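You operate a simulated robot arm through the tools that you are given. There is no shell and no other tool. Be economical: measure what you need, move in short steps, check, and stop when the job is done.

You run a simulated two-armed robot. Do the job below in one go: nothing can be reset, and whatever is moved stays where it is left.

## Task
Pick up the green oil bottle from the wooden wall shelf with one hand, pass it to the other hand and put it on the free corner of the sorting table. Set down upright: oil bottle.
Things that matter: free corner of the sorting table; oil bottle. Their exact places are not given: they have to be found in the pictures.

It is judged by the outcome, as a careful person would: the job done as asked, and still so three seconds after it is handed in. It fails if anything else is knocked over, pushed out of place, dropped, spilled or broken.

## Robot
Two 6-joint arms with two-finger grippers on one trunk, on a base that drives. Base frame: it is fixed to the floor where the robot stands at the start and does not move with it; the origin is under the middle of the robot, x ahead of it, y to its left, z up. Lengths are in m, angles in degrees, forces in N, time in s.
The left shoulder is at the start at [0.06, 0.143, 0.65], the right one opposite. Each reaches about 0.843 m from its shoulder. Places, roughly: free corner of the sorting table [-1.5, -2, 0.8]. Payload 2.45 kg a hand.
The tool frame of a hand sits at the grasp point between the pads (the TCP): z along the fingers, y along the line on which they close. The tips reach 0.026 m beyond it. The gripper opens to 0.096 m. The gripper's body begins 0.069 m behind the TCP.
Orientation is told as [roll, pitch, yaw] about the base's x, y, z axes, in that order, counted from this pose: with the fingers straight down and closing along the base's y, the tool's x points along the base's -x, its y along +y and its z along -z.

## Interface
- The arms move only by the tool drive_tool. It takes "left_plan", "right_plan" or both (then of equal length, played together; a hand with none holds still); each is a list that holds one entry, the list of rows, each a list of 7 numbers: the shift along the base's x, y, z in units of 200 mm (1.0 is 200 mm), then the turn, a rotation vector about the base's x, y, z in units of 60 degrees (1.0 is 60 degrees), then the closure, from 0 (fully open) to 1 (shut). In form: [[[dx, dy, dz, rx, ry, rz, gripper], ...]]. A call has 1 to 10 rows; each row is the pose to reach, as a shift and turn from the pose commanded when the call began. A call with a number of a shift or a turn outside -1 to 1 is refused whole. Each row takes 0.2 s and may step no farther than 0.05 m and 8.6 degrees from the row before; otherwise, or with a gripper value out of range, the whole call is refused. A pose out of reach is approached as far as the arm can. The call stops where the force on the tool passes 40 N (or 10 N more than at its start, if that is more) or the arm is blocked; 0.2 s more then pass. Each finger halts on what it meets, pressing with about 22 N; the grip force reading is that of the motor and also rises with nothing between the fingers. The clock runs only during rows and for 0.2 s after the last one: add rows that repeat a pose to give the fingers time. It gives the time, the measured TCP pose, the force on the tool (base axes), the opening and the grip force at its end, in the units of the frame above (readings bear some noise), with the torque about the TCP (base axes, N m) and any sound that the robot's microphone picked up.
- Cameras (640 x 400 px; columns grow to the right, rows downward): "scene" is now at [0.144, -0.0409, 1.2933]; the picture's right is [-0.43, -0.91, 0.00], its down [-0.36, 0.17, -0.92] and it looks along [0.83, -0.39, -0.40] (base axes); focal length 214 px, centre (320, 200). "left" rides on the left gripper at [0.082, -0.003, -0.098] in its tool frame; the picture's right is [0.04, 1.00, 0.00], its down [-0.73, 0.03, -0.68] and it looks along [-0.68, 0.03, 0.73] (tool axes); focal length 256 px, centre (320, 200). "right" rides on the right gripper at [0.081, 0.003, -0.098] in its tool frame; the picture's right is [-0.04, 1.00, 0.00], its down [-0.73, -0.03, -0.68] and it looks along [-0.68, -0.03, 0.73] (tool axes); focal length 256 px, centre (320, 200).
- camera(camera): a new picture of that camera. The clock stands still meanwhile.
- move_column(by): slides the trunk up (or, below 0, down) by that many m; the arms and the scene camera ride with it, the base frame stays. It gives what a move gives, with no picture.
- roll_base(legs): drives the robot by 1 to 6 legs, each [ahead, turn to the left] in m and degrees, along the robot's own axes; the way and the turn of a leg run together, so that a leg with both is an arc; at most 1.5 m and 180 degrees a leg. The arms and the cameras ride along, it lands a little off, and it stops where it bumps. It gives what a move gives.
- head_to(pan, tilt): turns the head with the scene camera to pan (to the left, within 86 degrees either way) and tilt (down, from -29 to 69), counted from straight ahead of the robot. It gives what a move gives.
- probe_pixels(camera, pixels): for up to 12 pixels [column, row] of the newest picture of that camera ("zoom" is the newest enlarged one), the place [x, y, z] in the base frame of the surface seen there, good to about 0.003 m. The clock stands still meanwhile.
- enlarge(camera, box): a new picture of the part [left, top, right, bottom] of that camera's present view, enlarged. The clock stands still meanwhile.
- finish_job(): hands the job in; it is judged then, once.

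Keep the steps short. Do not move on a guess: measure, check each grasp and each placing, and mend mistakes. In all there are 80 turns and 70 pictures (those below and enlarged ones count). Leave the grippers open and the arms clear of the work at the hand-in unless told otherwise, and finish with a single line.

The tools are called after "Call:" as a command line: name --argument value ..., lists and objects as JSON in quotes. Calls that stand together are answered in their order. drive_tool: Moves the arms, as the interface text tells. Its arguments: {"type":"object","properties":{"left_plan":{"type":"array"},"right_plan":{"type":"array"}},"required":[]} The other tools are called the same way: move_column (by) slides the trunk up or down; roll_base (legs) drives the base; head_to (pan, tilt) turns the head that bears the scene camera; camera (camera) takes a picture; probe_pixels (camera, pixels) gives the place of the surface under pixels of a picture; enlarge (camera, box) takes an enlarged picture of a part of a camera's view; finish_job () hands the job in.

At the start:

```text
time: 0.0
left_eef_pos: [0.3008, -0.0442, 0.9991]
left_tool_rot: [0.0, 0.0, 0.4]
left_wrist_force: [0.3, 1.1, 0.4]
left_wrist_torque: [0.02, 0.02, -0.02]
left_width: 0.0962
left_gripper_force: 0.1
right_eef_pos: [0.2943, -0.3753, 0.9981]
right_tool_rot: [0.0, 0.0, 0.4]
right_wrist_force: [-1.1, 1.1, 0.7]
right_wrist_torque: [0.01, -0.04, -0.02]
right_width: 0.096
right_gripper_force: 0.1
trunk travel left (down, up): [-0.275, 0.315]
robot x, y, heading: [-0.0009, 0.0006, 0.0]
head pan, tilt: [-25.2, 23.6]
```

scene: 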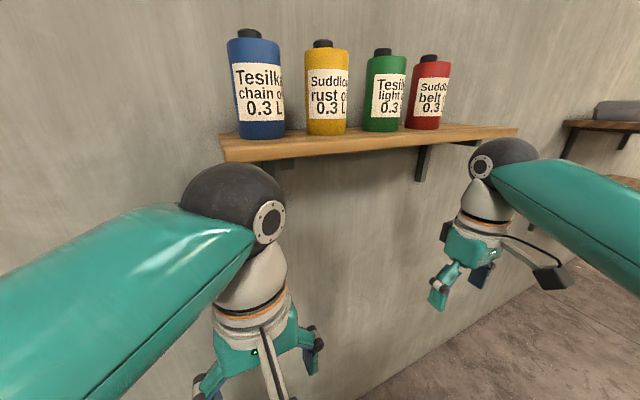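
right: 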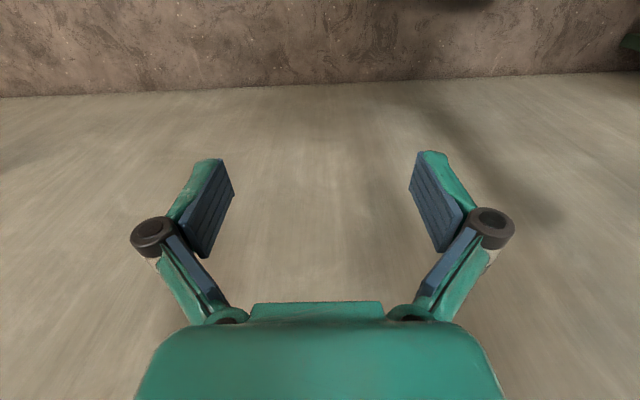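
left: 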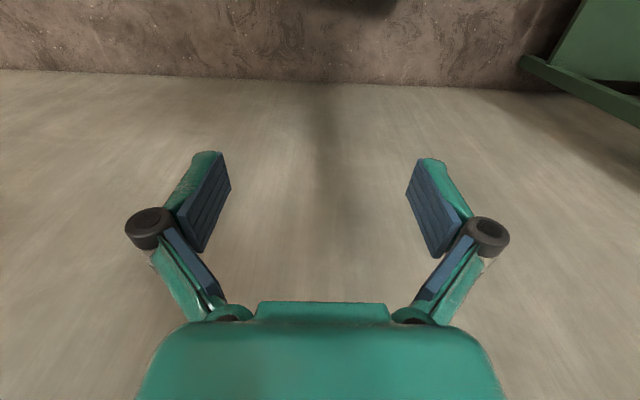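

I see the green bottle at about (385,95), between the yellow and red ones. I'll measure the bottles, the shelf edge and the wall.

Call:
probe_pixels --camera "scene" --pixels '[[383, 52], [367, 90], [386, 95], [404, 90], [382, 130], [326, 95], [346, 95], [428, 95], [411, 90], [380, 148], [230, 150], [345, 200]]'

Call:
enlarge --camera "scene" --box '[280, 20, 480, 160]'

```text
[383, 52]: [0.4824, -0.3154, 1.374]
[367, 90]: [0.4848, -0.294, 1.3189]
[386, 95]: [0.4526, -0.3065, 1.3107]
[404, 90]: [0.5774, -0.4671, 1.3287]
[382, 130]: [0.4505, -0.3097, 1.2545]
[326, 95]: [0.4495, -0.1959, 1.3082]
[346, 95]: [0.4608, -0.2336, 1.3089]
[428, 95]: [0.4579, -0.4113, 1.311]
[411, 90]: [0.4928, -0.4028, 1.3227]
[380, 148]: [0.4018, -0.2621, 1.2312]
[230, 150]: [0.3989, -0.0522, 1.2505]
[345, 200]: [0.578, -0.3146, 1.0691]
```

```text
2.86 times, centred on (380, 90) of scene
```

zoom: 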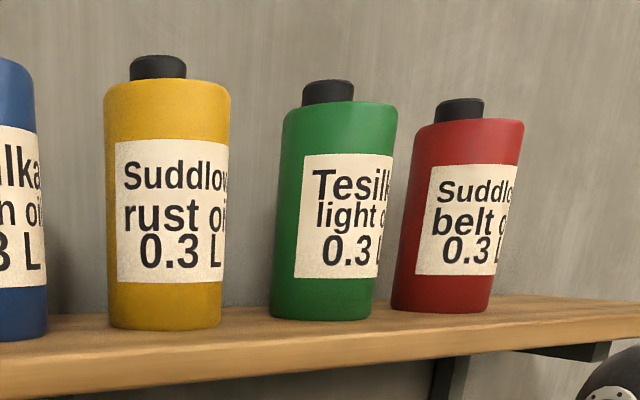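

Now I'll measure the edges of the green bottle and its neighbours in the zoomed picture.

Call:
probe_pixels --camera "zoom" --pixels '[[282, 200], [300, 210], [340, 210], [375, 210], [388, 210], [325, 316], [340, 110], [325, 84], [225, 200], [165, 200], [405, 230], [450, 230]]'

```text
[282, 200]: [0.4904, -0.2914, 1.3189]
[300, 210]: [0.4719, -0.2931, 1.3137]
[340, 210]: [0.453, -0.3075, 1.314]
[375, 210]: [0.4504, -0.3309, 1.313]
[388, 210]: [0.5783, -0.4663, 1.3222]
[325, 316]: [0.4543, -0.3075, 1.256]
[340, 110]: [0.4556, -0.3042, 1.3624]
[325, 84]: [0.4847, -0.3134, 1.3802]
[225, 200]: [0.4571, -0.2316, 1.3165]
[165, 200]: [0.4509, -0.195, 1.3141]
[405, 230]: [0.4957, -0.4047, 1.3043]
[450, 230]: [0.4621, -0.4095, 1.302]
```

The green bottle's axis is at about (0.483, -0.324), radius about 0.033, standing on the shelf at z≈1.25. The gap to each neighbour is about 0.045 m. The shelf's front edge is at x≈0.40 and the wall at 0.578. The right hand will take it low with the fingers 30° below level, so that its camera stays in front of the shelf. First I raise the trunk; both hands are clear of the shelf.

Call:
move_column --by 0.27

Call:
head_to --pan -30 --tilt 35

Call:
camera --camera "scene"

```text
time: 2.8
left_eef_pos: [0.3003, -0.0453, 1.2702]
left_tool_rot: [0.0, 0.0, 0.4]
left_wrist_force: [-0.9, 0.3, 0.3]
left_wrist_torque: [-0.01, -0.02, -0.01]
left_width: 0.0956
left_gripper_force: 0.0
right_eef_pos: [0.2944, -0.375, 1.2696]
right_tool_rot: [0.0, 0.0, 0.3]
right_wrist_force: [-0.1, -0.1, 0.4]
right_wrist_torque: [-0.03, -0.02, -0.01]
right_width: 0.0959
right_gripper_force: 0.2
trunk travel left (down, up): [-0.545, 0.045]
robot x, y, heading: [0.0011, 0.0012, 0.2]
head pan, tilt: [-25.2, 23.6]
```

```text
time: 3.5
left_eef_pos: [0.2999, -0.045, 1.2702]
left_tool_rot: [0.0, 0.0, 0.4]
left_wrist_force: [0.2, 0.5, -0.4]
left_wrist_torque: [-0.02, 0.01, -0.03]
left_width: 0.0958
left_gripper_force: 0.1
right_eef_pos: [0.2954, -0.3753, 1.2692]
right_tool_rot: [0.1, 0.0, 0.3]
right_wrist_force: [0.2, 0.5, 0.2]
right_wrist_torque: [0.04, -0.01, -0.03]
right_width: 0.0961
right_gripper_force: 0.0
trunk travel left (down, up): [-0.545, 0.045]
robot x, y, heading: [0.0003, -0.0032, -0.1]
head pan, tilt: [-30.0, 35.0]
```

```text
65 pictures are left
```

scene: 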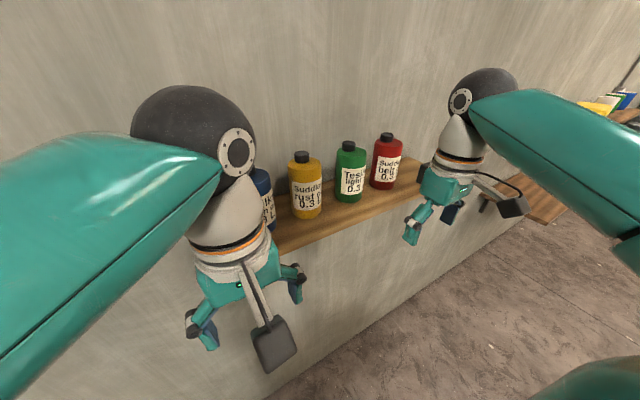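

I now see the shelf from above. I'll measure the shelf top and the bottles again.

Call:
probe_pixels --camera "scene" --pixels '[[327, 215], [365, 205], [348, 144], [350, 195], [338, 175], [365, 170], [302, 155], [319, 185], [387, 135], [376, 165], [335, 232], [360, 150]]'

```text
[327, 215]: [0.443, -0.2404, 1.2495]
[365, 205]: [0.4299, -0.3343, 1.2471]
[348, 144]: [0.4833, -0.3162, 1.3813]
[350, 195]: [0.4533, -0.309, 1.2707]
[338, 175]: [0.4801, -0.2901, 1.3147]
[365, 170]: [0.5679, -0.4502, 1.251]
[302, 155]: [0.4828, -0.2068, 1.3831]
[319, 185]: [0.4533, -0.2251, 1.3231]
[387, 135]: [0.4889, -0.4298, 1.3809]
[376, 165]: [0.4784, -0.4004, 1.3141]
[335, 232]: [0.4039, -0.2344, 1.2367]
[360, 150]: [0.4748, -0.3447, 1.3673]
```

Shelf top z≈1.248, and the green axis is at (0.483, -0.321). I turn the right hand to 30° below level and bring it to x=0.33 in front of the bottle, fingertips still short of the shelf.

Call:
drive_tool --right_plan '[[[0.0, 0.03, 0.01, 0, -0.125, 0, 0], [0.0, 0.07, 0.02, 0, -0.25, 0, 0], [0.0, 0.1, 0.04, 0, -0.375, 0, 0], [0.05, 0.14, 0.05, 0, -0.5, 0, 0], [0.08, 0.17, 0.06, 0, -0.625, 0, 0], [0.12, 0.2, 0.07, 0, -0.75, 0, 0], [0.15, 0.24, 0.09, 0, -0.875, 0, 0], [0.175, 0.27, 0.095, 0, -1.0, 0, 0], [0.175, 0.27, 0.095, 0, -1.0, 0, 0]]]'

Call:
camera --camera "right"

Call:
camera --camera "scene"

```text
time: 5.5
left_eef_pos: [0.3009, -0.045, 1.2694]
left_tool_rot: [0.0, 0.0, 0.4]
left_wrist_force: [-0.3, 1.0, 0.1]
left_wrist_torque: [0.02, -0.02, -0.03]
left_width: 0.0961
left_gripper_force: 0.0
right_eef_pos: [0.3301, -0.3211, 1.2887]
right_tool_rot: [-0.6, -60.1, 0.6]
right_wrist_force: [0.4, 0.0, 0.4]
right_wrist_torque: [0.01, 0.0, 0.0]
right_width: 0.0958
right_gripper_force: 0.1
trunk travel left (down, up): [-0.545, 0.045]
robot x, y, heading: [0.0003, 0.0006, 0.1]
head pan, tilt: [-30.0, 35.0]
```

```text
64 pictures are left
```

right: 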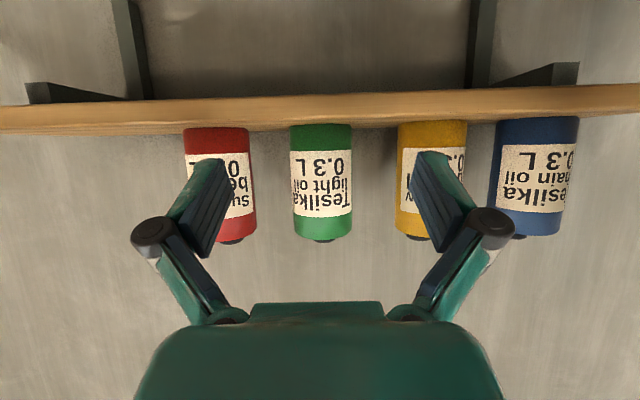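

```text
63 pictures are left
```

scene: 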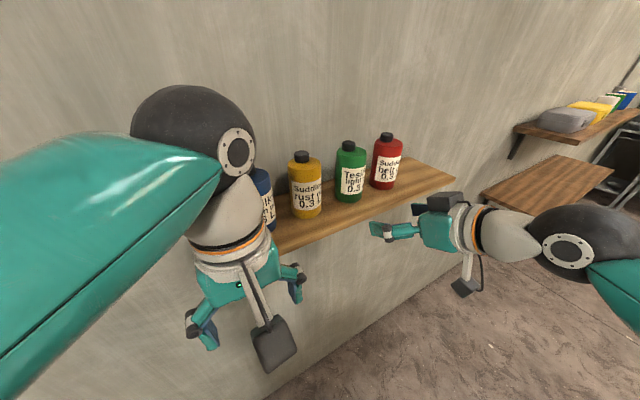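

The right hand is centred on the green bottle (col 322). I check both sides of it and the neighbours through the hand's camera.

Call:
probe_pixels --camera "right" --pixels '[[296, 175], [322, 175], [348, 175], [294, 140], [350, 140], [401, 140], [246, 140], [150, 225], [490, 225], [205, 165], [432, 160]]'

```text
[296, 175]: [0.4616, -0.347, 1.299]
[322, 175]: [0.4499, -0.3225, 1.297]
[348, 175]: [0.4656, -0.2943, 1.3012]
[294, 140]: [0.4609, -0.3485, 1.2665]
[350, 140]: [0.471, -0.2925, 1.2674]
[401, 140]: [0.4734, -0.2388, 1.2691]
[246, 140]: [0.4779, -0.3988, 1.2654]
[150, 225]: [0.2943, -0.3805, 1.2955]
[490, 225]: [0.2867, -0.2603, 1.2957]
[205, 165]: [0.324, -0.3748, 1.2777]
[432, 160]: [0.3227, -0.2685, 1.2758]
```

Both sides read y=-0.348 and -0.293, so the centre is -0.321 as expected. The fingers have about 2 cm on either side. I close slightly to about 0.086 m and move straight in to x=0.482.

Call:
drive_tool --right_plan '[[[0, 0, 0, 0, 0, 0, 0.11], [0.15, 0, 0, 0, 0, 0, 0.11], [0.3, 0, 0, 0, 0, 0, 0.11], [0.42, 0, 0, 0, 0, 0, 0.11], [0.54, 0, 0, 0, 0, 0, 0.11], [0.64, 0, 0, 0, 0, 0, 0.11], [0.71, 0, 0, 0, 0, 0, 0.11], [0.76, 0, 0, 0, 0, 0, 0.11], [0.76, 0, 0, 0, 0, 0, 0.11]]]'

Call:
camera --camera "right"

Call:
enlarge --camera "scene" --box '[260, 100, 480, 260]'

```text
time: 7.5
left_eef_pos: [0.3003, -0.0449, 1.2699]
left_tool_rot: [-0.1, -0.1, 0.3]
left_wrist_force: [0.0, -0.2, 0.5]
left_wrist_torque: [-0.02, 0.0, -0.01]
left_width: 0.096
left_gripper_force: 0.0
right_eef_pos: [0.4821, -0.3215, 1.2887]
right_tool_rot: [-0.6, -60.0, 0.6]
right_wrist_force: [-0.4, 0.1, 0.3]
right_wrist_torque: [0.06, 0.01, 0.0]
right_width: 0.0855
right_gripper_force: 0.0
trunk travel left (down, up): [-0.545, 0.045]
robot x, y, heading: [0.0013, -0.0053, -0.1]
head pan, tilt: [-30.0, 35.0]
```

```text
62 pictures are left
```

right: 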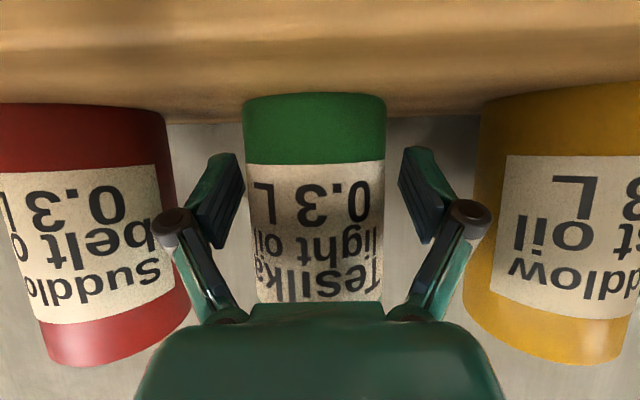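

```text
2.50 times, centred on (370, 180) of scene
```

zoom: 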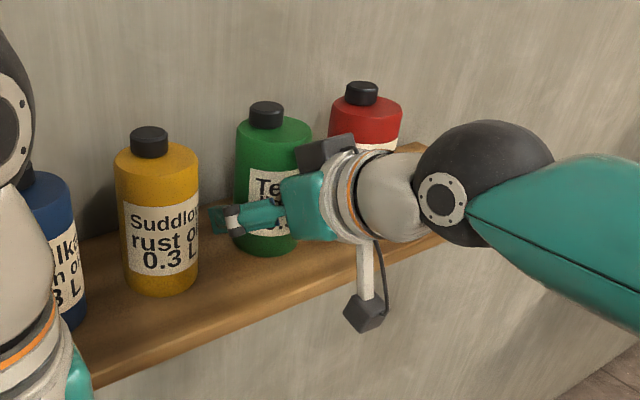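

The fingers straddle the bottle with nothing touched. I close now.

Call:
drive_tool --right_plan '[[[0, 0, 0, 0, 0, 0, 1], [0, 0, 0, 0, 0, 0, 1], [0, 0, 0, 0, 0, 0, 1], [0, 0, 0, 0, 0, 0, 1], [0, 0, 0, 0, 0, 0, 1]]]'

```text
time: 8.7
left_eef_pos: [0.3015, -0.0446, 1.2689]
left_tool_rot: [0.1, 0.0, 0.4]
left_wrist_force: [-0.2, -1.1, -0.6]
left_wrist_torque: [-0.01, 0.01, 0.02]
left_width: 0.0961
left_gripper_force: 0.1
right_eef_pos: [0.4819, -0.3212, 1.2887]
right_tool_rot: [-0.7, -60.0, 0.7]
right_wrist_force: [2.0, -1.3, 3.0]
right_wrist_torque: [-0.11, -0.04, 0.02]
right_width: 0.0645
right_gripper_force: 22.5
trunk travel left (down, up): [-0.545, 0.045]
robot x, y, heading: [0.002, -0.0004, -0.1]
head pan, tilt: [-30.0, 35.0]
```

Width 0.0645 m and 22.5 N: the bottle is held. I lift it 3 cm and check.

Call:
drive_tool --right_plan '[[[0, 0, 0.05, 0, 0, 0, 1], [0, 0, 0.1, 0, 0, 0, 1], [0, 0, 0.15, 0, 0, 0, 1], [0, 0, 0.2, 0, 0, 0, 1], [0, 0, 0.2, 0, 0, 0, 1]]]'

Call:
enlarge --camera "scene" --box '[260, 100, 480, 260]'

```text
time: 9.9
left_eef_pos: [0.3007, -0.0444, 1.2688]
left_tool_rot: [0.0, -0.1, 0.4]
left_wrist_force: [0.4, 0.1, 0.4]
left_wrist_torque: [-0.01, 0.03, -0.01]
left_width: 0.0961
left_gripper_force: 0.1
right_eef_pos: [0.4838, -0.3213, 1.3284]
right_tool_rot: [-0.7, -59.8, 0.8]
right_wrist_force: [0.4, 0.5, -4.7]
right_wrist_torque: [-0.02, -0.01, -0.04]
right_width: 0.063
right_gripper_force: 21.2
trunk travel left (down, up): [-0.545, 0.045]
robot x, y, heading: [-0.0015, 0.0015, -0.0]
head pan, tilt: [-30.0, 35.0]
```

```text
2.50 times, centred on (370, 180) of scene
```

zoom: 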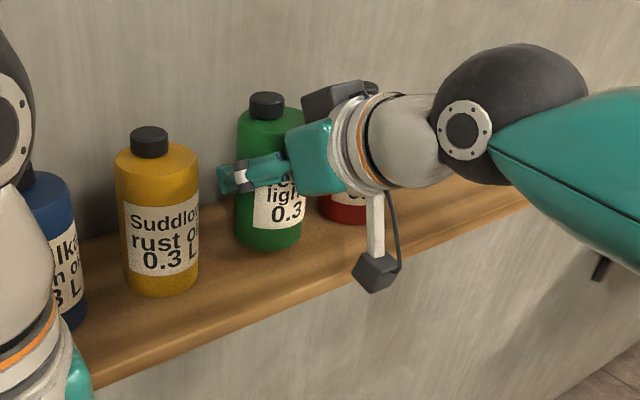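

The bottle hangs upright, its weight about 4.7 N. I pull it straight back out of the shelf.

Call:
drive_tool --right_plan '[[[-0.08, 0, 0.02, 0, 0, 0, 1], [-0.18, 0, 0.02, 0, 0, 0, 1], [-0.28, 0, 0.02, 0, 0, 0, 1], [-0.4, 0, 0.02, 0, 0, 0, 1], [-0.52, 0, 0.02, 0, 0, 0, 1], [-0.64, 0, 0.02, 0, 0, 0, 1], [-0.75, 0, 0.02, 0, 0, 0, 1], [-0.82, 0, 0.02, 0, 0, 0, 1], [-0.85, 0, 0.02, 0, 0, 0, 1]]]'

Call:
camera --camera "scene"

```text
time: 11.9
left_eef_pos: [0.3002, -0.0449, 1.2699]
left_tool_rot: [0.0, 0.0, 0.3]
left_wrist_force: [-0.9, -0.7, 0.3]
left_wrist_torque: [-0.01, -0.02, 0.0]
left_width: 0.0962
left_gripper_force: 0.1
right_eef_pos: [0.3117, -0.322, 1.331]
right_tool_rot: [-0.6, -60.0, 0.7]
right_wrist_force: [0.2, -0.8, -2.5]
right_wrist_torque: [0.0, -0.03, 0.0]
right_width: 0.0628
right_gripper_force: 21.5
trunk travel left (down, up): [-0.545, 0.045]
robot x, y, heading: [-0.0014, 0.002, -0.3]
head pan, tilt: [-30.0, 35.0]
```

```text
59 pictures are left
```

scene: 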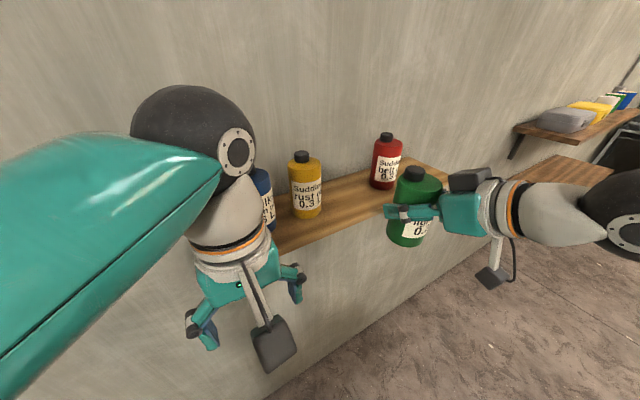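

The bottle is out. Before driving I look around for the table and any obstacles: right, then left.

Call:
head_to --pan -86 --tilt 25

Call:
camera --camera "scene"

Call:
head_to --pan 86 --tilt 25

Call:
camera --camera "scene"

```text
time: 13.1
left_eef_pos: [0.3014, -0.0443, 1.2693]
left_tool_rot: [0.0, 0.0, 0.5]
left_wrist_force: [-0.8, -0.4, 1.0]
left_wrist_torque: [-0.01, 0.02, -0.03]
left_width: 0.0958
left_gripper_force: 0.1
right_eef_pos: [0.3112, -0.3218, 1.3326]
right_tool_rot: [-0.6, -60.0, 0.7]
right_wrist_force: [0.5, 0.8, -4.3]
right_wrist_torque: [-0.03, 0.0, 0.02]
right_width: 0.0634
right_gripper_force: 21.5
trunk travel left (down, up): [-0.545, 0.045]
robot x, y, heading: [0.0021, -0.0011, -0.0]
head pan, tilt: [-85.9, 25.0]
```

```text
58 pictures are left
```

scene: 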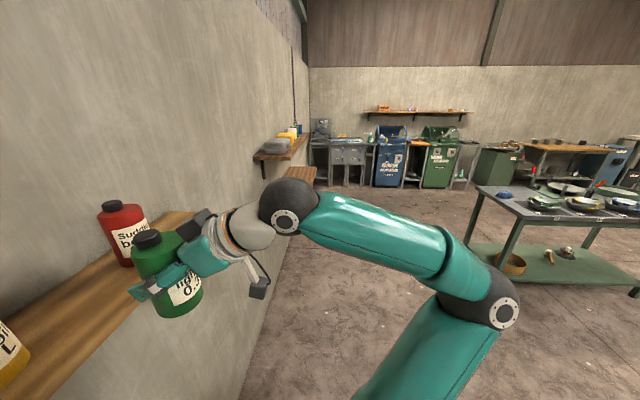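

```text
time: 15.7
left_eef_pos: [0.3012, -0.0451, 1.2691]
left_tool_rot: [0.0, -0.1, 0.5]
left_wrist_force: [-0.3, -0.4, -0.1]
left_wrist_torque: [-0.02, 0.01, 0.01]
left_width: 0.0961
left_gripper_force: 0.1
right_eef_pos: [0.3118, -0.3233, 1.3318]
right_tool_rot: [-0.6, -60.1, 0.7]
right_wrist_force: [-0.6, 0.6, -2.8]
right_wrist_torque: [-0.02, 0.0, 0.02]
right_width: 0.0631
right_gripper_force: 21.8
trunk travel left (down, up): [-0.545, 0.045]
robot x, y, heading: [0.0042, -0.0013, -0.3]
head pan, tilt: [85.9, 25.0]
```

```text
57 pictures are left
```

scene: 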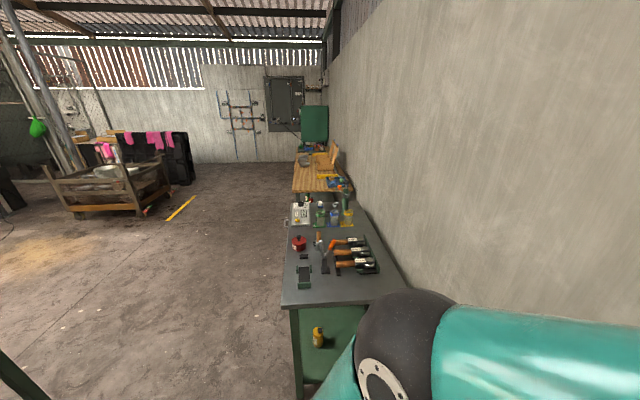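

A steel-topped table is behind to the right. There is a workbench on the left, and something dark at the lower-left of this view. I measure these.

Call:
probe_pixels --camera "scene" --pixels '[[15, 370], [5, 350], [40, 390], [284, 305], [370, 300], [297, 390], [200, 390], [100, 390], [286, 250]]'

Call:
head_to --pan -86 --tilt 30

Call:
enlarge --camera "scene" --box '[440, 100, 640, 300]'

Call:
probe_pixels --camera "zoom" --pixels '[[100, 200], [200, 210], [100, 240], [150, 250], [250, 250], [390, 240], [200, 350], [20, 380], [340, 210], [60, 300]]'

```text
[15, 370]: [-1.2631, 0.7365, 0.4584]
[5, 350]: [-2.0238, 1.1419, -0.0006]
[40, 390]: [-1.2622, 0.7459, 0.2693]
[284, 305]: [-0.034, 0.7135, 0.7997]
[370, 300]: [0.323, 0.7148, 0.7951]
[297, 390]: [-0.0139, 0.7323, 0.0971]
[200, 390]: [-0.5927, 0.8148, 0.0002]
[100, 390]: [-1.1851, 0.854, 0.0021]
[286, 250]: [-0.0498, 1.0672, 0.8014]
```

```text
time: 18.3
left_eef_pos: [0.3004, -0.0447, 1.2697]
left_tool_rot: [0.1, 0.0, 0.4]
left_wrist_force: [-0.5, 0.3, 0.8]
left_wrist_torque: [-0.02, -0.02, 0.01]
left_width: 0.096
left_gripper_force: 0.1
right_eef_pos: [0.3128, -0.3219, 1.3318]
right_tool_rot: [-0.7, -60.0, 0.7]
right_wrist_force: [-0.5, 0.2, -3.0]
right_wrist_torque: [-0.02, -0.01, -0.01]
right_width: 0.0632
right_gripper_force: 22.3
trunk travel left (down, up): [-0.545, 0.045]
robot x, y, heading: [-0.0002, -0.0013, -0.3]
head pan, tilt: [-85.9, 30.0]
```

```text
2.00 times, centred on (540, 200) of scene
```

zoom: 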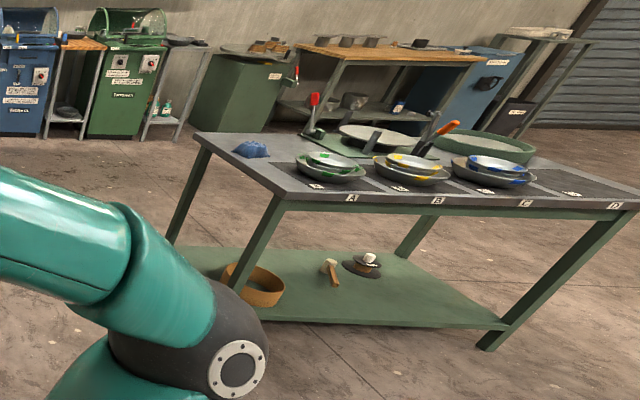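

```text
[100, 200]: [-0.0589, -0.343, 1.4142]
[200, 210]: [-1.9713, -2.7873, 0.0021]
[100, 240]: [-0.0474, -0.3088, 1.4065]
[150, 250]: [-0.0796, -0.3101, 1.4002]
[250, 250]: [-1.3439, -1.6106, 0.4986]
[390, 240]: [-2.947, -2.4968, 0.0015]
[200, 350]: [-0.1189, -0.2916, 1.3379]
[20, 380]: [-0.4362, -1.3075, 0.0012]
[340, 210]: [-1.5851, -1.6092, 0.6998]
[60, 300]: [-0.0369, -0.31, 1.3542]
```

This is the sorting table with plates and the label strips A–D. I probe its top to find its extent and what lies where.

Call:
probe_pixels --camera "zoom" --pixels '[[202, 138], [284, 192], [240, 170], [250, 150], [330, 170], [630, 203], [560, 180], [310, 150], [380, 135], [480, 145], [275, 160], [600, 170]]'

```text
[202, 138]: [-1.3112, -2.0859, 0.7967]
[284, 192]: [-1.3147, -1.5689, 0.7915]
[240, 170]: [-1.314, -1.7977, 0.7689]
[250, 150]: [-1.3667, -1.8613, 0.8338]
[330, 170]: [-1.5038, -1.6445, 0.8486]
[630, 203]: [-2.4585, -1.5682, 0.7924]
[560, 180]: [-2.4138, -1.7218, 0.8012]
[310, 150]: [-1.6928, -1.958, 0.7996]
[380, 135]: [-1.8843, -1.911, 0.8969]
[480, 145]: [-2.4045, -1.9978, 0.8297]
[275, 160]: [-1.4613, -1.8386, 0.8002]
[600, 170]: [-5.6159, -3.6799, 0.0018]
```

The table top spans x −2.5…−1.3, y −2.09…−1.55, z 0.80. A blue cloth lies at (−1.37, −1.86), and the free corner looks to be the one near (−1.4, −2.0). First I back away from the shelf by 0.4 m to get room for the handover.

Call:
roll_base --legs '[[-0.4, 0]]'

Call:
head_to --pan -15 --tilt 20

Call:
camera --camera "scene"

```text
time: 20.9
left_eef_pos: [-0.1022, -0.0458, 1.2705]
left_tool_rot: [0.0, 0.0, 0.0]
left_wrist_force: [-0.1, -0.6, 0.3]
left_wrist_torque: [0.01, -0.03, 0.0]
left_width: 0.0958
left_gripper_force: 0.0
right_eef_pos: [-0.0919, -0.3214, 1.3309]
right_tool_rot: [-0.6, -60.0, 0.6]
right_wrist_force: [-0.2, 0.2, -2.9]
right_wrist_torque: [-0.01, 0.0, -0.01]
right_width: 0.0632
right_gripper_force: 21.6
trunk travel left (down, up): [-0.545, 0.045]
robot x, y, heading: [-0.4012, -0.0018, -0.4]
head pan, tilt: [-85.9, 30.0]
```

```text
time: 22.3
left_eef_pos: [-0.1018, -0.0456, 1.2704]
left_tool_rot: [0.0, 0.0, 0.1]
left_wrist_force: [-0.7, -0.1, 0.1]
left_wrist_torque: [-0.01, 0.02, 0.02]
left_width: 0.096
left_gripper_force: 0.0
right_eef_pos: [-0.0916, -0.3217, 1.3319]
right_tool_rot: [-0.6, -60.0, 0.5]
right_wrist_force: [0.4, 0.9, -3.2]
right_wrist_torque: [-0.01, -0.01, 0.03]
right_width: 0.0631
right_gripper_force: 21.7
trunk travel left (down, up): [-0.545, 0.045]
robot x, y, heading: [-0.3994, -0.0027, -0.3]
head pan, tilt: [-15.0, 20.0]
```

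```text
55 pictures are left
```

scene: 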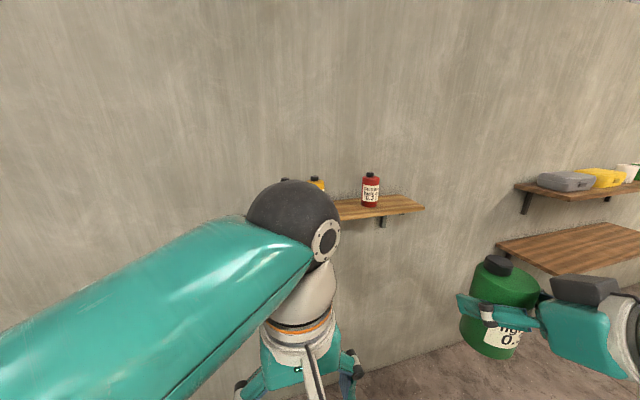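

The bottle is held upright and its bottom is at about z=1.290. Plan: the right hand turns to point left (+y), and the left hand comes from above with its camera on the far (+y) side. Both turn 60° now, the left hand moving out of the way.

Call:
drive_tool --left_plan '[[[0.0, 0.16, 0.0, 0, 0, -0.12, 0], [0.05, 0.33, 0.0, 0, 0, -0.24, 0], [0.1, 0.5, 0.0, 0, 0, -0.36, 0], [0.15, 0.66, 0.0, 0, 0, -0.48, 0], [0.2, 0.82, 0.0, 0, 0, -0.6, 0], [0.25, 0.96, 0.0, 0, 0, -0.72, 0], [0.3, 1.0, 0.0, 0, 0, -0.84, 0], [0.35, 1.0, 0.0, 0, 0, -0.96, 0], [0.35, 1.0, 0.0, 0, 0, -1.0, 0]]]' --right_plan '[[[0.03, 0.0, -0.05, 0, 0, 0.12, 1], [0.06, 0.05, -0.1, 0, 0, 0.24, 1], [0.09, 0.1, -0.15, 0, 0, 0.36, 1], [0.12, 0.15, -0.2, 0, 0, 0.48, 1], [0.15, 0.2, -0.25, 0, 0, 0.6, 1], [0.18, 0.25, -0.3, 0, 0, 0.72, 1], [0.2, 0.3, -0.35, 0, 0, 0.84, 1], [0.2, 0.35, -0.35, 0, 0, 0.96, 1], [0.2, 0.4, -0.35, 0, 0, 1.0, 1]]]'

Call:
camera --camera "scene"

```text
time: 24.3
left_eef_pos: [-0.0306, 0.155, 1.2711]
left_tool_rot: [0.0, 0.1, -59.8]
left_wrist_force: [-0.1, 0.6, 0.0]
left_wrist_torque: [0.01, 0.01, -0.01]
left_width: 0.0961
left_gripper_force: 0.0
right_eef_pos: [-0.0513, -0.2413, 1.2624]
right_tool_rot: [-0.7, -60.0, 60.8]
right_wrist_force: [0.1, 0.0, -3.2]
right_wrist_torque: [-0.02, -0.03, -0.04]
right_width: 0.0632
right_gripper_force: 22.3
trunk travel left (down, up): [-0.545, 0.045]
robot x, y, heading: [-0.3997, 0.0025, -0.3]
head pan, tilt: [-15.0, 20.0]
```

```text
54 pictures are left
```

scene: 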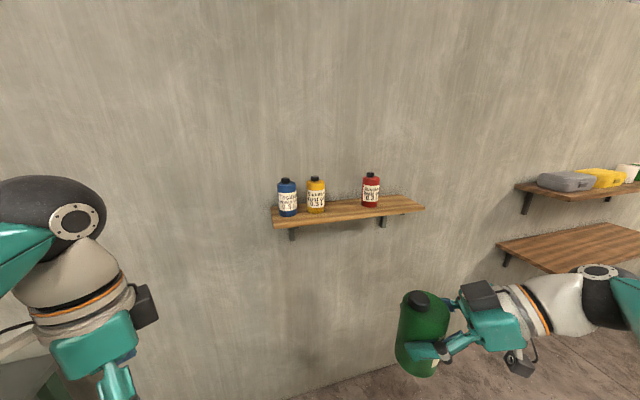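

The other bottles stand untouched. I measure the black boxes on both wrists to check they won't meet, and then finish the turn.

Call:
probe_pixels --camera "scene" --pixels '[[478, 285], [465, 288], [492, 285], [480, 300], [470, 308], [503, 305], [147, 290], [140, 320], [152, 320], [147, 305], [418, 297]]'

```text
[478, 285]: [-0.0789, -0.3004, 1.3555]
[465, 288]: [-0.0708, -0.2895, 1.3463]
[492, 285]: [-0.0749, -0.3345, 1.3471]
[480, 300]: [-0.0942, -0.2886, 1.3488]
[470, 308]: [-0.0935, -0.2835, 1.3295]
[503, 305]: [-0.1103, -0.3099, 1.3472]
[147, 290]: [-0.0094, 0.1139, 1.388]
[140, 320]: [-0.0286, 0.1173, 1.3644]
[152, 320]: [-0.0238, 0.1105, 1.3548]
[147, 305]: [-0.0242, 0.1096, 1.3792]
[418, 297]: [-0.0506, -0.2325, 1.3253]
```

A's box tops out 0.10 above its TCP, and B's box bottom will be about 0.14 above A's TCP, so they clear. I finish the turn: the right hand goes to (−0.02, −0.06, 1.22) and the left hand rises to z≈1.40.

Call:
drive_tool --left_plan '[[[0.0, 0, 0.15, 0, 0, -0.1, 0], [0.0, 0, 0.3, 0, 0, -0.2, 0], [0.0, 0, 0.4, 0, 0, -0.3, 0], [0.0, 0, 0.5, 0, 0, -0.4, 0], [0.02, 0, 0.6, 0, 0, -0.5, 0], [0.05, 0, 0.65, 0, 0, -0.5, 0], [0.05, 0, 0.65, 0, 0, -0.5, 0], [0.05, 0, 0.65, 0, 0, -0.5, 0]]]' --right_plan '[[[0.02, 0.12, -0.05, 0, 0, 0.1, 1], [0.05, 0.25, -0.1, 0, 0, 0.2, 1], [0.08, 0.38, -0.15, 0, 0, 0.3, 1], [0.11, 0.52, -0.2, 0, 0, 0.4, 1], [0.14, 0.66, -0.21, 0, 0, 0.49, 1], [0.155, 0.78, -0.21, 0, 0, 0.49, 1], [0.155, 0.9, -0.21, 0, 0, 0.49, 1], [0.155, 0.9, -0.21, 0, 0, 0.49, 1]]]'

Call:
head_to --pan -5 --tilt 35

Call:
camera --camera "scene"

Call:
camera --camera "left"

```text
time: 26.1
left_eef_pos: [-0.0343, 0.1517, 1.3209]
left_tool_rot: [-0.1, 0.1, -89.9]
left_wrist_force: [-0.1, -0.1, 0.2]
left_wrist_torque: [0.03, -0.06, 0.03]
left_width: 0.096
left_gripper_force: 0.1
left hand out of reach, approached as far as the arm can: row 2, 3, 4, 5, 6, 7, 8
right_eef_pos: [-0.019, -0.0624, 1.2205]
right_tool_rot: [-0.5, -59.9, 89.8]
right_wrist_force: [-0.1, -0.7, -3.2]
right_wrist_torque: [-0.01, -0.02, -0.04]
right_width: 0.0631
right_gripper_force: 22.0
trunk travel left (down, up): [-0.545, 0.045]
robot x, y, heading: [-0.4021, 0.0023, -0.1]
head pan, tilt: [-15.0, 20.0]
```

```text
time: 26.9
left_eef_pos: [-0.0336, 0.1521, 1.32]
left_tool_rot: [-0.1, 0.0, -89.8]
left_wrist_force: [0.1, -0.2, -0.1]
left_wrist_torque: [-0.01, -0.02, 0.03]
left_width: 0.0961
left_gripper_force: 0.0
right_eef_pos: [-0.0185, -0.0623, 1.2197]
right_tool_rot: [-0.6, -59.9, 89.9]
right_wrist_force: [-0.1, 0.0, -3.3]
right_wrist_torque: [-0.02, -0.01, 0.02]
right_width: 0.0633
right_gripper_force: 22.0
trunk travel left (down, up): [-0.545, 0.045]
robot x, y, heading: [-0.3991, 0.0006, -0.5]
head pan, tilt: [-5.0, 35.0]
```

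```text
53 pictures are left
```

scene: 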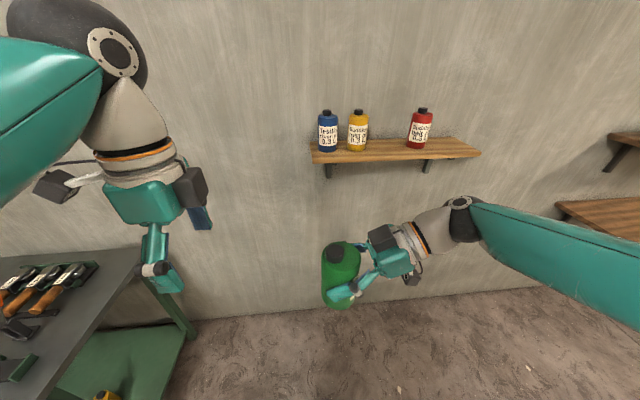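

```text
52 pictures are left
```

left: 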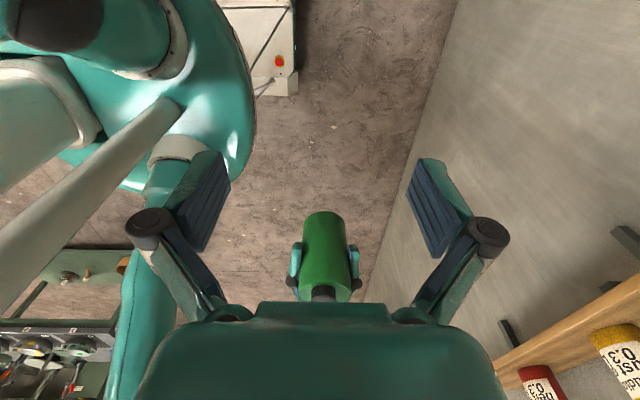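

The left hand's reach limit at this spot is z≈1.32, so I lower the right hand with the bottle by 0.12 m. I also shift the left one down 0.02 to see where its commanded pose stands.

Call:
drive_tool --left_plan '[[[0, 0, -0.1, 0, 0, 0, 0], [0, 0, -0.1, 0, 0, 0, 0], [0, 0, -0.1, 0, 0, 0, 0], [0, 0, -0.1, 0, 0, 0, 0], [0, 0, -0.1, 0, 0, 0, 0], [0, 0, -0.1, 0, 0, 0, 0]]]' --right_plan '[[[0, 0, -0.12, 0, 0, 0, 1], [0, 0, -0.24, 0, 0, 0, 1], [0, 0, -0.36, 0, 0, 0, 1], [0, 0, -0.48, 0, 0, 0, 1], [0, 0, -0.6, 0, 0, 0, 1], [0, 0, -0.6, 0, 0, 0, 1]]]'

Call:
camera --camera "scene"

Call:
camera --camera "left"

```text
time: 28.3
left_eef_pos: [-0.0349, 0.1527, 1.3]
left_tool_rot: [-0.1, 0.0, -89.9]
left_wrist_force: [-0.9, 0.3, -0.1]
left_wrist_torque: [-0.02, -0.02, -0.03]
left_width: 0.0962
left_gripper_force: 0.0
right_eef_pos: [-0.0189, -0.0628, 1.0995]
right_tool_rot: [-0.7, -60.1, 89.9]
right_wrist_force: [-0.8, 0.7, -3.5]
right_wrist_torque: [0.0, -0.04, -0.01]
right_width: 0.0632
right_gripper_force: 22.2
trunk travel left (down, up): [-0.545, 0.045]
robot x, y, heading: [-0.4035, 0.0029, -0.4]
head pan, tilt: [-5.0, 35.0]
```

```text
51 pictures are left
```

scene: 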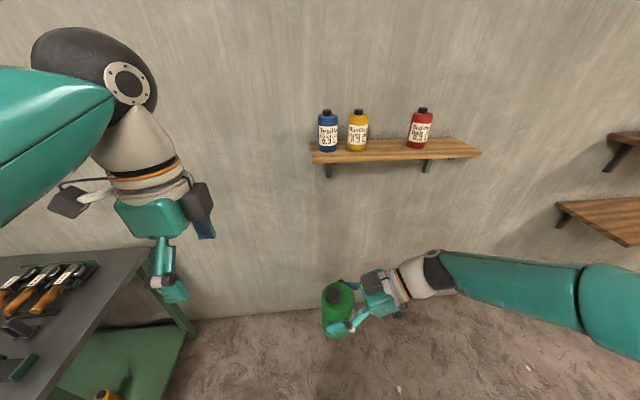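

```text
50 pictures are left
```

left: 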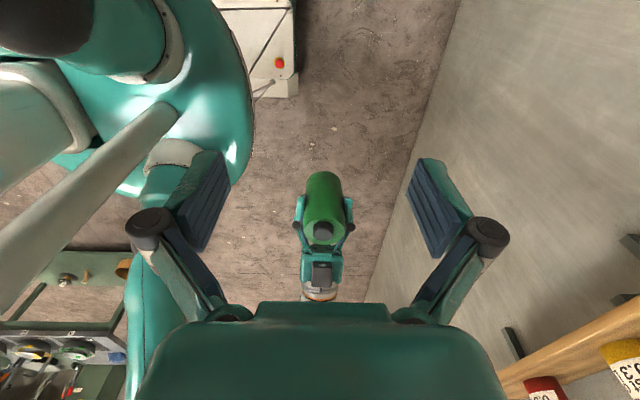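

The bottle is upright and clear below. I move the left hand level toward above it, stopping 1.5 cm short, then measure the cap.

Call:
drive_tool --left_plan '[[[0.02, -0.2, 0, 0, 0, 0, 0], [0.04, -0.4, 0, 0, 0, 0, 0], [0.06, -0.6, 0, 0, 0, 0, 0], [0.08, -0.8, 0, 0, 0, 0, 0], [0.08, -1.0, 0, 0, 0, 0, 0], [0.08, -1.0, 0, 0, 0, 0, 0]]]'

Call:
camera --camera "left"

Call:
camera --camera "scene"

```text
time: 29.7
left_eef_pos: [-0.0207, -0.0459, 1.2961]
left_tool_rot: [0.0, -0.2, -89.8]
left_wrist_force: [0.5, 0.2, 0.2]
left_wrist_torque: [-0.04, -0.01, 0.02]
left_width: 0.0963
left_gripper_force: 0.1
left hand out of reach, approached as far as the arm can: row 5, 6
right_eef_pos: [-0.019, -0.0618, 1.1002]
right_tool_rot: [-0.5, -59.9, 89.9]
right_wrist_force: [0.3, -0.2, -2.7]
right_wrist_torque: [-0.01, 0.01, 0.03]
right_width: 0.0632
right_gripper_force: 21.8
trunk travel left (down, up): [-0.545, 0.045]
robot x, y, heading: [-0.403, -0.0007, -0.4]
head pan, tilt: [-5.0, 35.0]
```

```text
49 pictures are left
```

left: 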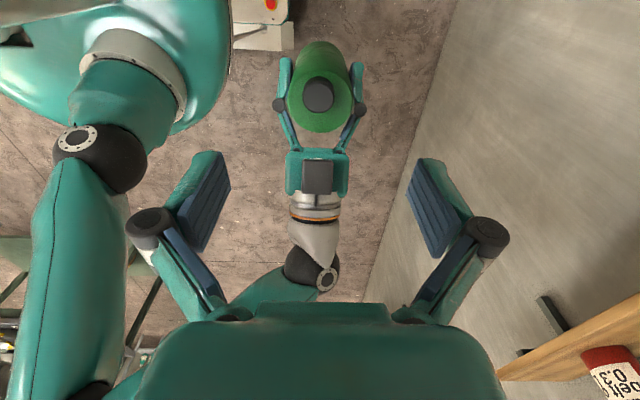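

```text
48 pictures are left
```

scene: 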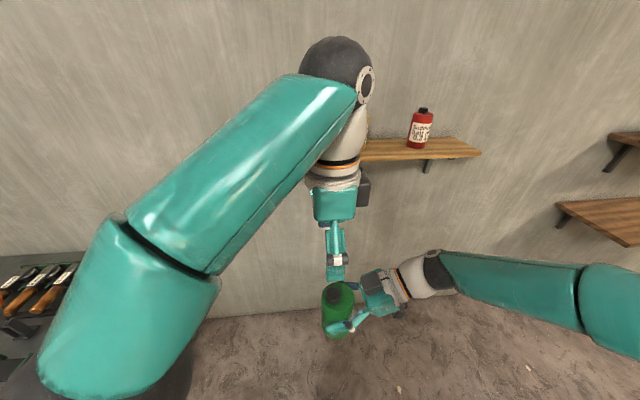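

I measure the cap and shoulder of the bottle from above.

Call:
probe_pixels --camera "left" --pixels '[[318, 95], [305, 95], [332, 95], [291, 105], [349, 105], [319, 122], [320, 50]]'

```text
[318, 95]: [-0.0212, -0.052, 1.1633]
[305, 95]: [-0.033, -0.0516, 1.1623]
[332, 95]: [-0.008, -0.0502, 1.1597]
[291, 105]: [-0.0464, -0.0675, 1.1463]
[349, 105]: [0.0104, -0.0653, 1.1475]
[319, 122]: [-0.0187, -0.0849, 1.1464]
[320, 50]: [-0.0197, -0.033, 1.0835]
```

The cap top is only 0.063 above the right TCP, where 0.093 was expected, so the bottle slid about 3 cm down in the grip during the first lift. It has held steady since then. I look closely at whether it is tilted.

Call:
enlarge --camera "scene" --box '[280, 220, 440, 360]'

Call:
camera --camera "right"

```text
2.86 times, centred on (360, 290) of scene
```

zoom: 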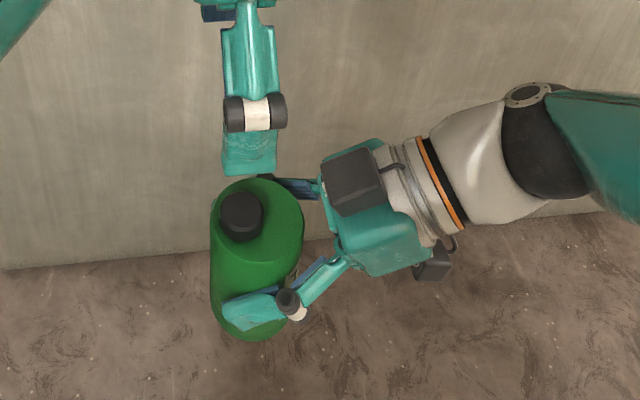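

```text
46 pictures are left
```

right: 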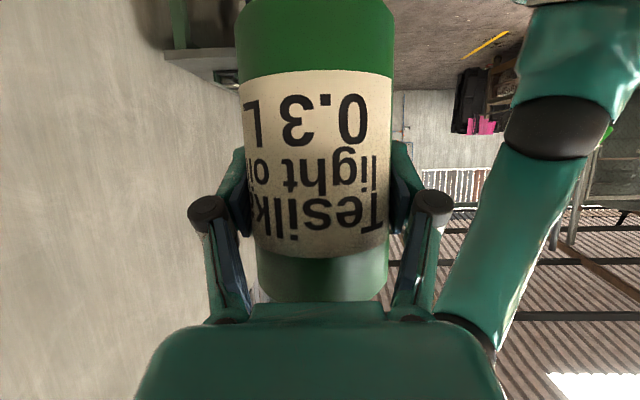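

I probe along the bottle's front line to get its tilt.

Call:
probe_pixels --camera "right" --pixels '[[316, 8], [316, 60], [317, 120], [318, 180], [318, 230], [318, 270], [318, 292], [245, 120], [388, 120], [256, 240], [386, 240]]'

```text
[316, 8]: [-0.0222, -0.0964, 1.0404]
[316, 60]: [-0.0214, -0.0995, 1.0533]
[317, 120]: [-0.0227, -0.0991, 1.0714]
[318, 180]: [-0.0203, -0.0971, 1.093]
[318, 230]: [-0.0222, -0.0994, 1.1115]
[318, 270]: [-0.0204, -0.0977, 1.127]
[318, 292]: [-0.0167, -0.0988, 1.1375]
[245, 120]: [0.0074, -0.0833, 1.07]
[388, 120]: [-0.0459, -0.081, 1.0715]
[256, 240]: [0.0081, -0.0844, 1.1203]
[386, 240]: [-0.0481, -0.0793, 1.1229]
```

The front line is vertical (y≈−0.098 over the whole height), so the bottle is upright and its axis is at y≈−0.065. The left camera suggested −0.052, so I cross-check with the scene zoom.

Call:
probe_pixels --camera "zoom" --pixels '[[240, 203], [225, 205], [258, 205], [240, 195], [240, 215], [214, 250], [299, 245], [255, 285], [270, 260], [248, 165], [248, 130]]'

```text
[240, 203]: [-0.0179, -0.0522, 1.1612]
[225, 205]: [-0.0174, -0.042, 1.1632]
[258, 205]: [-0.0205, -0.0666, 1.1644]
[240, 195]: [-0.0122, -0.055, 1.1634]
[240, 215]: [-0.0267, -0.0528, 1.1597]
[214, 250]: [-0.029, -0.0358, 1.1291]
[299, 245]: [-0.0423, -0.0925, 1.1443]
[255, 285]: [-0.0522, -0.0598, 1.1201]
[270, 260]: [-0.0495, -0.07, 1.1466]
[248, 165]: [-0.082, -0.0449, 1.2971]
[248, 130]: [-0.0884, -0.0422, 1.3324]
```

All three views agree on the body axis at (−0.019, −0.066); the cap just sits off-centre. The left hand will take the top 2 cm of the body, at TCP (−0.019, −0.061, 1.151), staying clear of the right fingers. First I go down to 1.19.

Call:
drive_tool --left_plan '[[[0.01, -0.03, -0.1, 0, 0, 0, 0], [0.01, -0.075, -0.2, 0, 0, 0, 0], [0.01, -0.075, -0.3, 0, 0, 0, 0], [0.01, -0.075, -0.4, 0, 0, 0, 0], [0.01, -0.075, -0.48, 0, 0, 0, 0], [0.01, -0.075, -0.53, 0, 0, 0, 0], [0.01, -0.075, -0.53, 0, 0, 0, 0]]]'

Call:
camera --camera "left"

Call:
enlarge --camera "scene" --box '[280, 200, 440, 360]'

```text
time: 31.3
left_eef_pos: [-0.0186, -0.0597, 1.1905]
left_tool_rot: [-0.1, 0.0, -89.8]
left_wrist_force: [0.1, 0.3, 0.2]
left_wrist_torque: [-0.02, -0.01, 0.02]
left_width: 0.0959
left_gripper_force: 0.1
right_eef_pos: [-0.0184, -0.0617, 1.0988]
right_tool_rot: [-0.5, -60.0, 90.0]
right_wrist_force: [-0.5, 1.0, -3.8]
right_wrist_torque: [0.03, -0.01, -0.02]
right_width: 0.0632
right_gripper_force: 22.2
trunk travel left (down, up): [-0.545, 0.045]
robot x, y, heading: [-0.4035, 0.0024, -0.3]
head pan, tilt: [-5.0, 35.0]
```

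```text
45 pictures are left
```

left: 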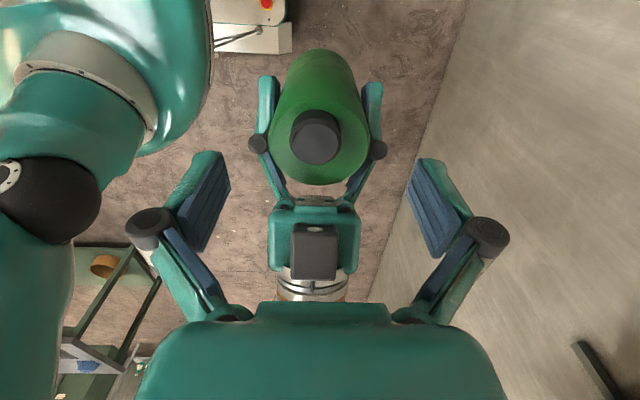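

```text
2.50 times, centred on (360, 280) of scene
```

zoom: 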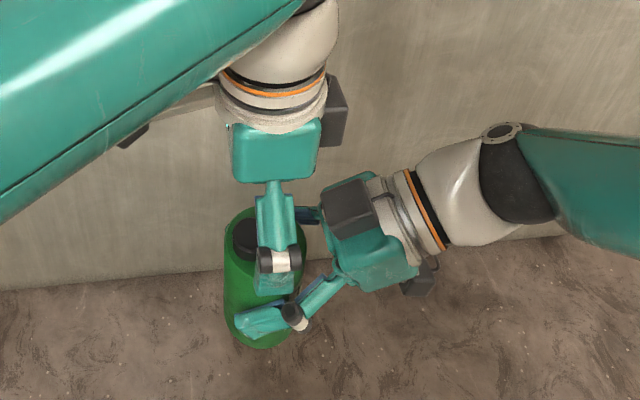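

It's lined up, with the right hand's fingers and box clear. I go down the last 4 cm.

Call:
drive_tool --left_plan '[[[0, 0, -0.06, 0, 0, 0, 0], [0, -0.005, -0.11, 0, 0, 0, 0], [0, -0.005, -0.15, 0, 0, 0, 0], [0, -0.005, -0.18, 0, 0, 0, 0], [0, -0.005, -0.195, 0, 0, 0, 0], [0, -0.005, -0.195, 0, 0, 0, 0]]]'

Call:
enlarge --camera "scene" --box '[280, 200, 440, 360]'

Call:
camera --camera "left"

```text
time: 32.7
left_eef_pos: [-0.0189, -0.0624, 1.1518]
left_tool_rot: [-0.1, -0.1, -89.9]
left_wrist_force: [0.1, 0.0, -0.1]
left_wrist_torque: [0.02, 0.02, -0.02]
left_width: 0.0961
left_gripper_force: 0.1
right_eef_pos: [-0.0185, -0.0627, 1.0996]
right_tool_rot: [-0.6, -60.1, 89.9]
right_wrist_force: [0.1, 0.8, -2.6]
right_wrist_torque: [-0.02, 0.04, 0.0]
right_width: 0.0633
right_gripper_force: 21.8
trunk travel left (down, up): [-0.545, 0.045]
robot x, y, heading: [-0.4058, 0.0025, -0.1]
head pan, tilt: [-5.0, 35.0]
```

```text
2.50 times, centred on (360, 280) of scene
```

zoom: 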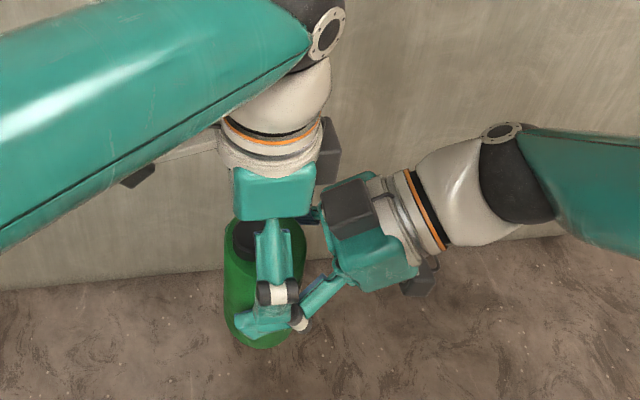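

```text
42 pictures are left
```

left: 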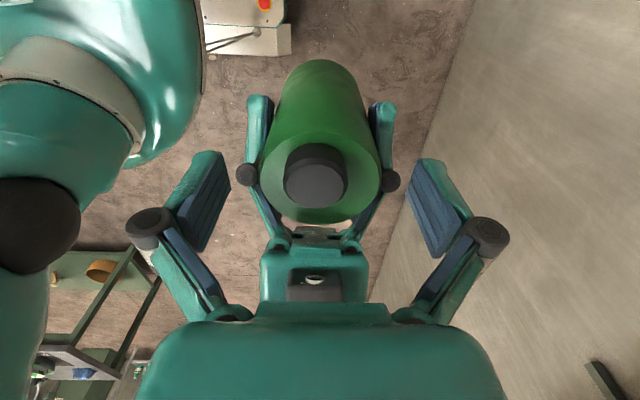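

No contact so far. I close the left fingers on the top of the bottle body.

Call:
drive_tool --left_plan '[[[0, 0, 0, 0, 0, 0, 0.15], [0, 0, 0, 0, 0, 0, 0.3], [0, 0, 0, 0, 0, 0, 1], [0, 0, 0, 0, 0, 0, 1], [0, 0, 0, 0, 0, 0, 1], [0, 0, 0, 0, 0, 0, 1]]]'

Call:
camera --camera "left"

```text
time: 34.1
left_eef_pos: [-0.0193, -0.0613, 1.1511]
left_tool_rot: [-0.1, 0.0, -89.8]
left_wrist_force: [1.4, 0.6, 0.7]
left_wrist_torque: [0.08, -0.14, -0.15]
left_width: 0.0644
left_gripper_force: 22.1
right_eef_pos: [-0.0189, -0.061, 1.0997]
right_tool_rot: [-0.6, -60.0, 90.0]
right_wrist_force: [-1.6, -0.1, -4.2]
right_wrist_torque: [-0.03, 0.03, 0.15]
right_width: 0.063
right_gripper_force: 21.6
trunk travel left (down, up): [-0.545, 0.045]
robot x, y, heading: [-0.4, -0.0017, -0.1]
head pan, tilt: [-5.0, 35.0]
```

```text
41 pictures are left
```

left: 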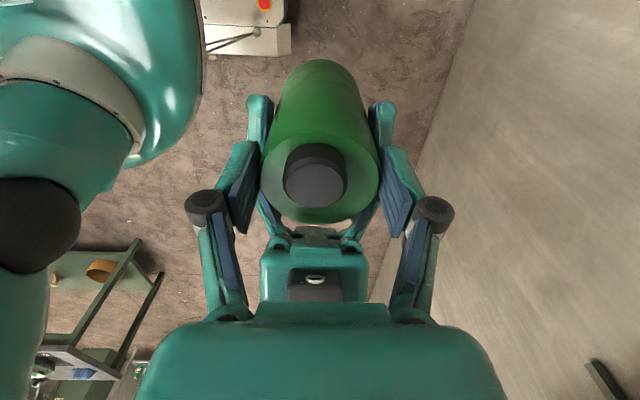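

Held: 0.0644 m, 22 N. As a tug test before releasing, I raise the left hand 3 mm while the right still holds and read the force.

Call:
drive_tool --left_plan '[[[0, 0, 0.008, 0, 0, 0, 1], [0, 0, 0.015, 0, 0, 0, 1], [0, 0, 0.015, 0, 0, 0, 1]]]'

```text
time: 34.9
left_eef_pos: [-0.0193, -0.0601, 1.1532]
left_tool_rot: [-0.1, 0.1, -89.9]
left_wrist_force: [5.9, -0.2, -18.4]
left_wrist_torque: [-0.12, -0.21, -0.18]
left_width: 0.0642
left_gripper_force: 22.3
right_eef_pos: [-0.0185, -0.0634, 1.1006]
right_tool_rot: [-0.7, -60.1, 90.2]
right_wrist_force: [-5.5, -0.1, 17.7]
right_wrist_torque: [0.12, -0.07, 0.17]
right_width: 0.0633
right_gripper_force: 22.0
trunk travel left (down, up): [-0.545, 0.045]
robot x, y, heading: [-0.4036, -0.0009, -0.3]
head pan, tilt: [-5.0, 35.0]
```

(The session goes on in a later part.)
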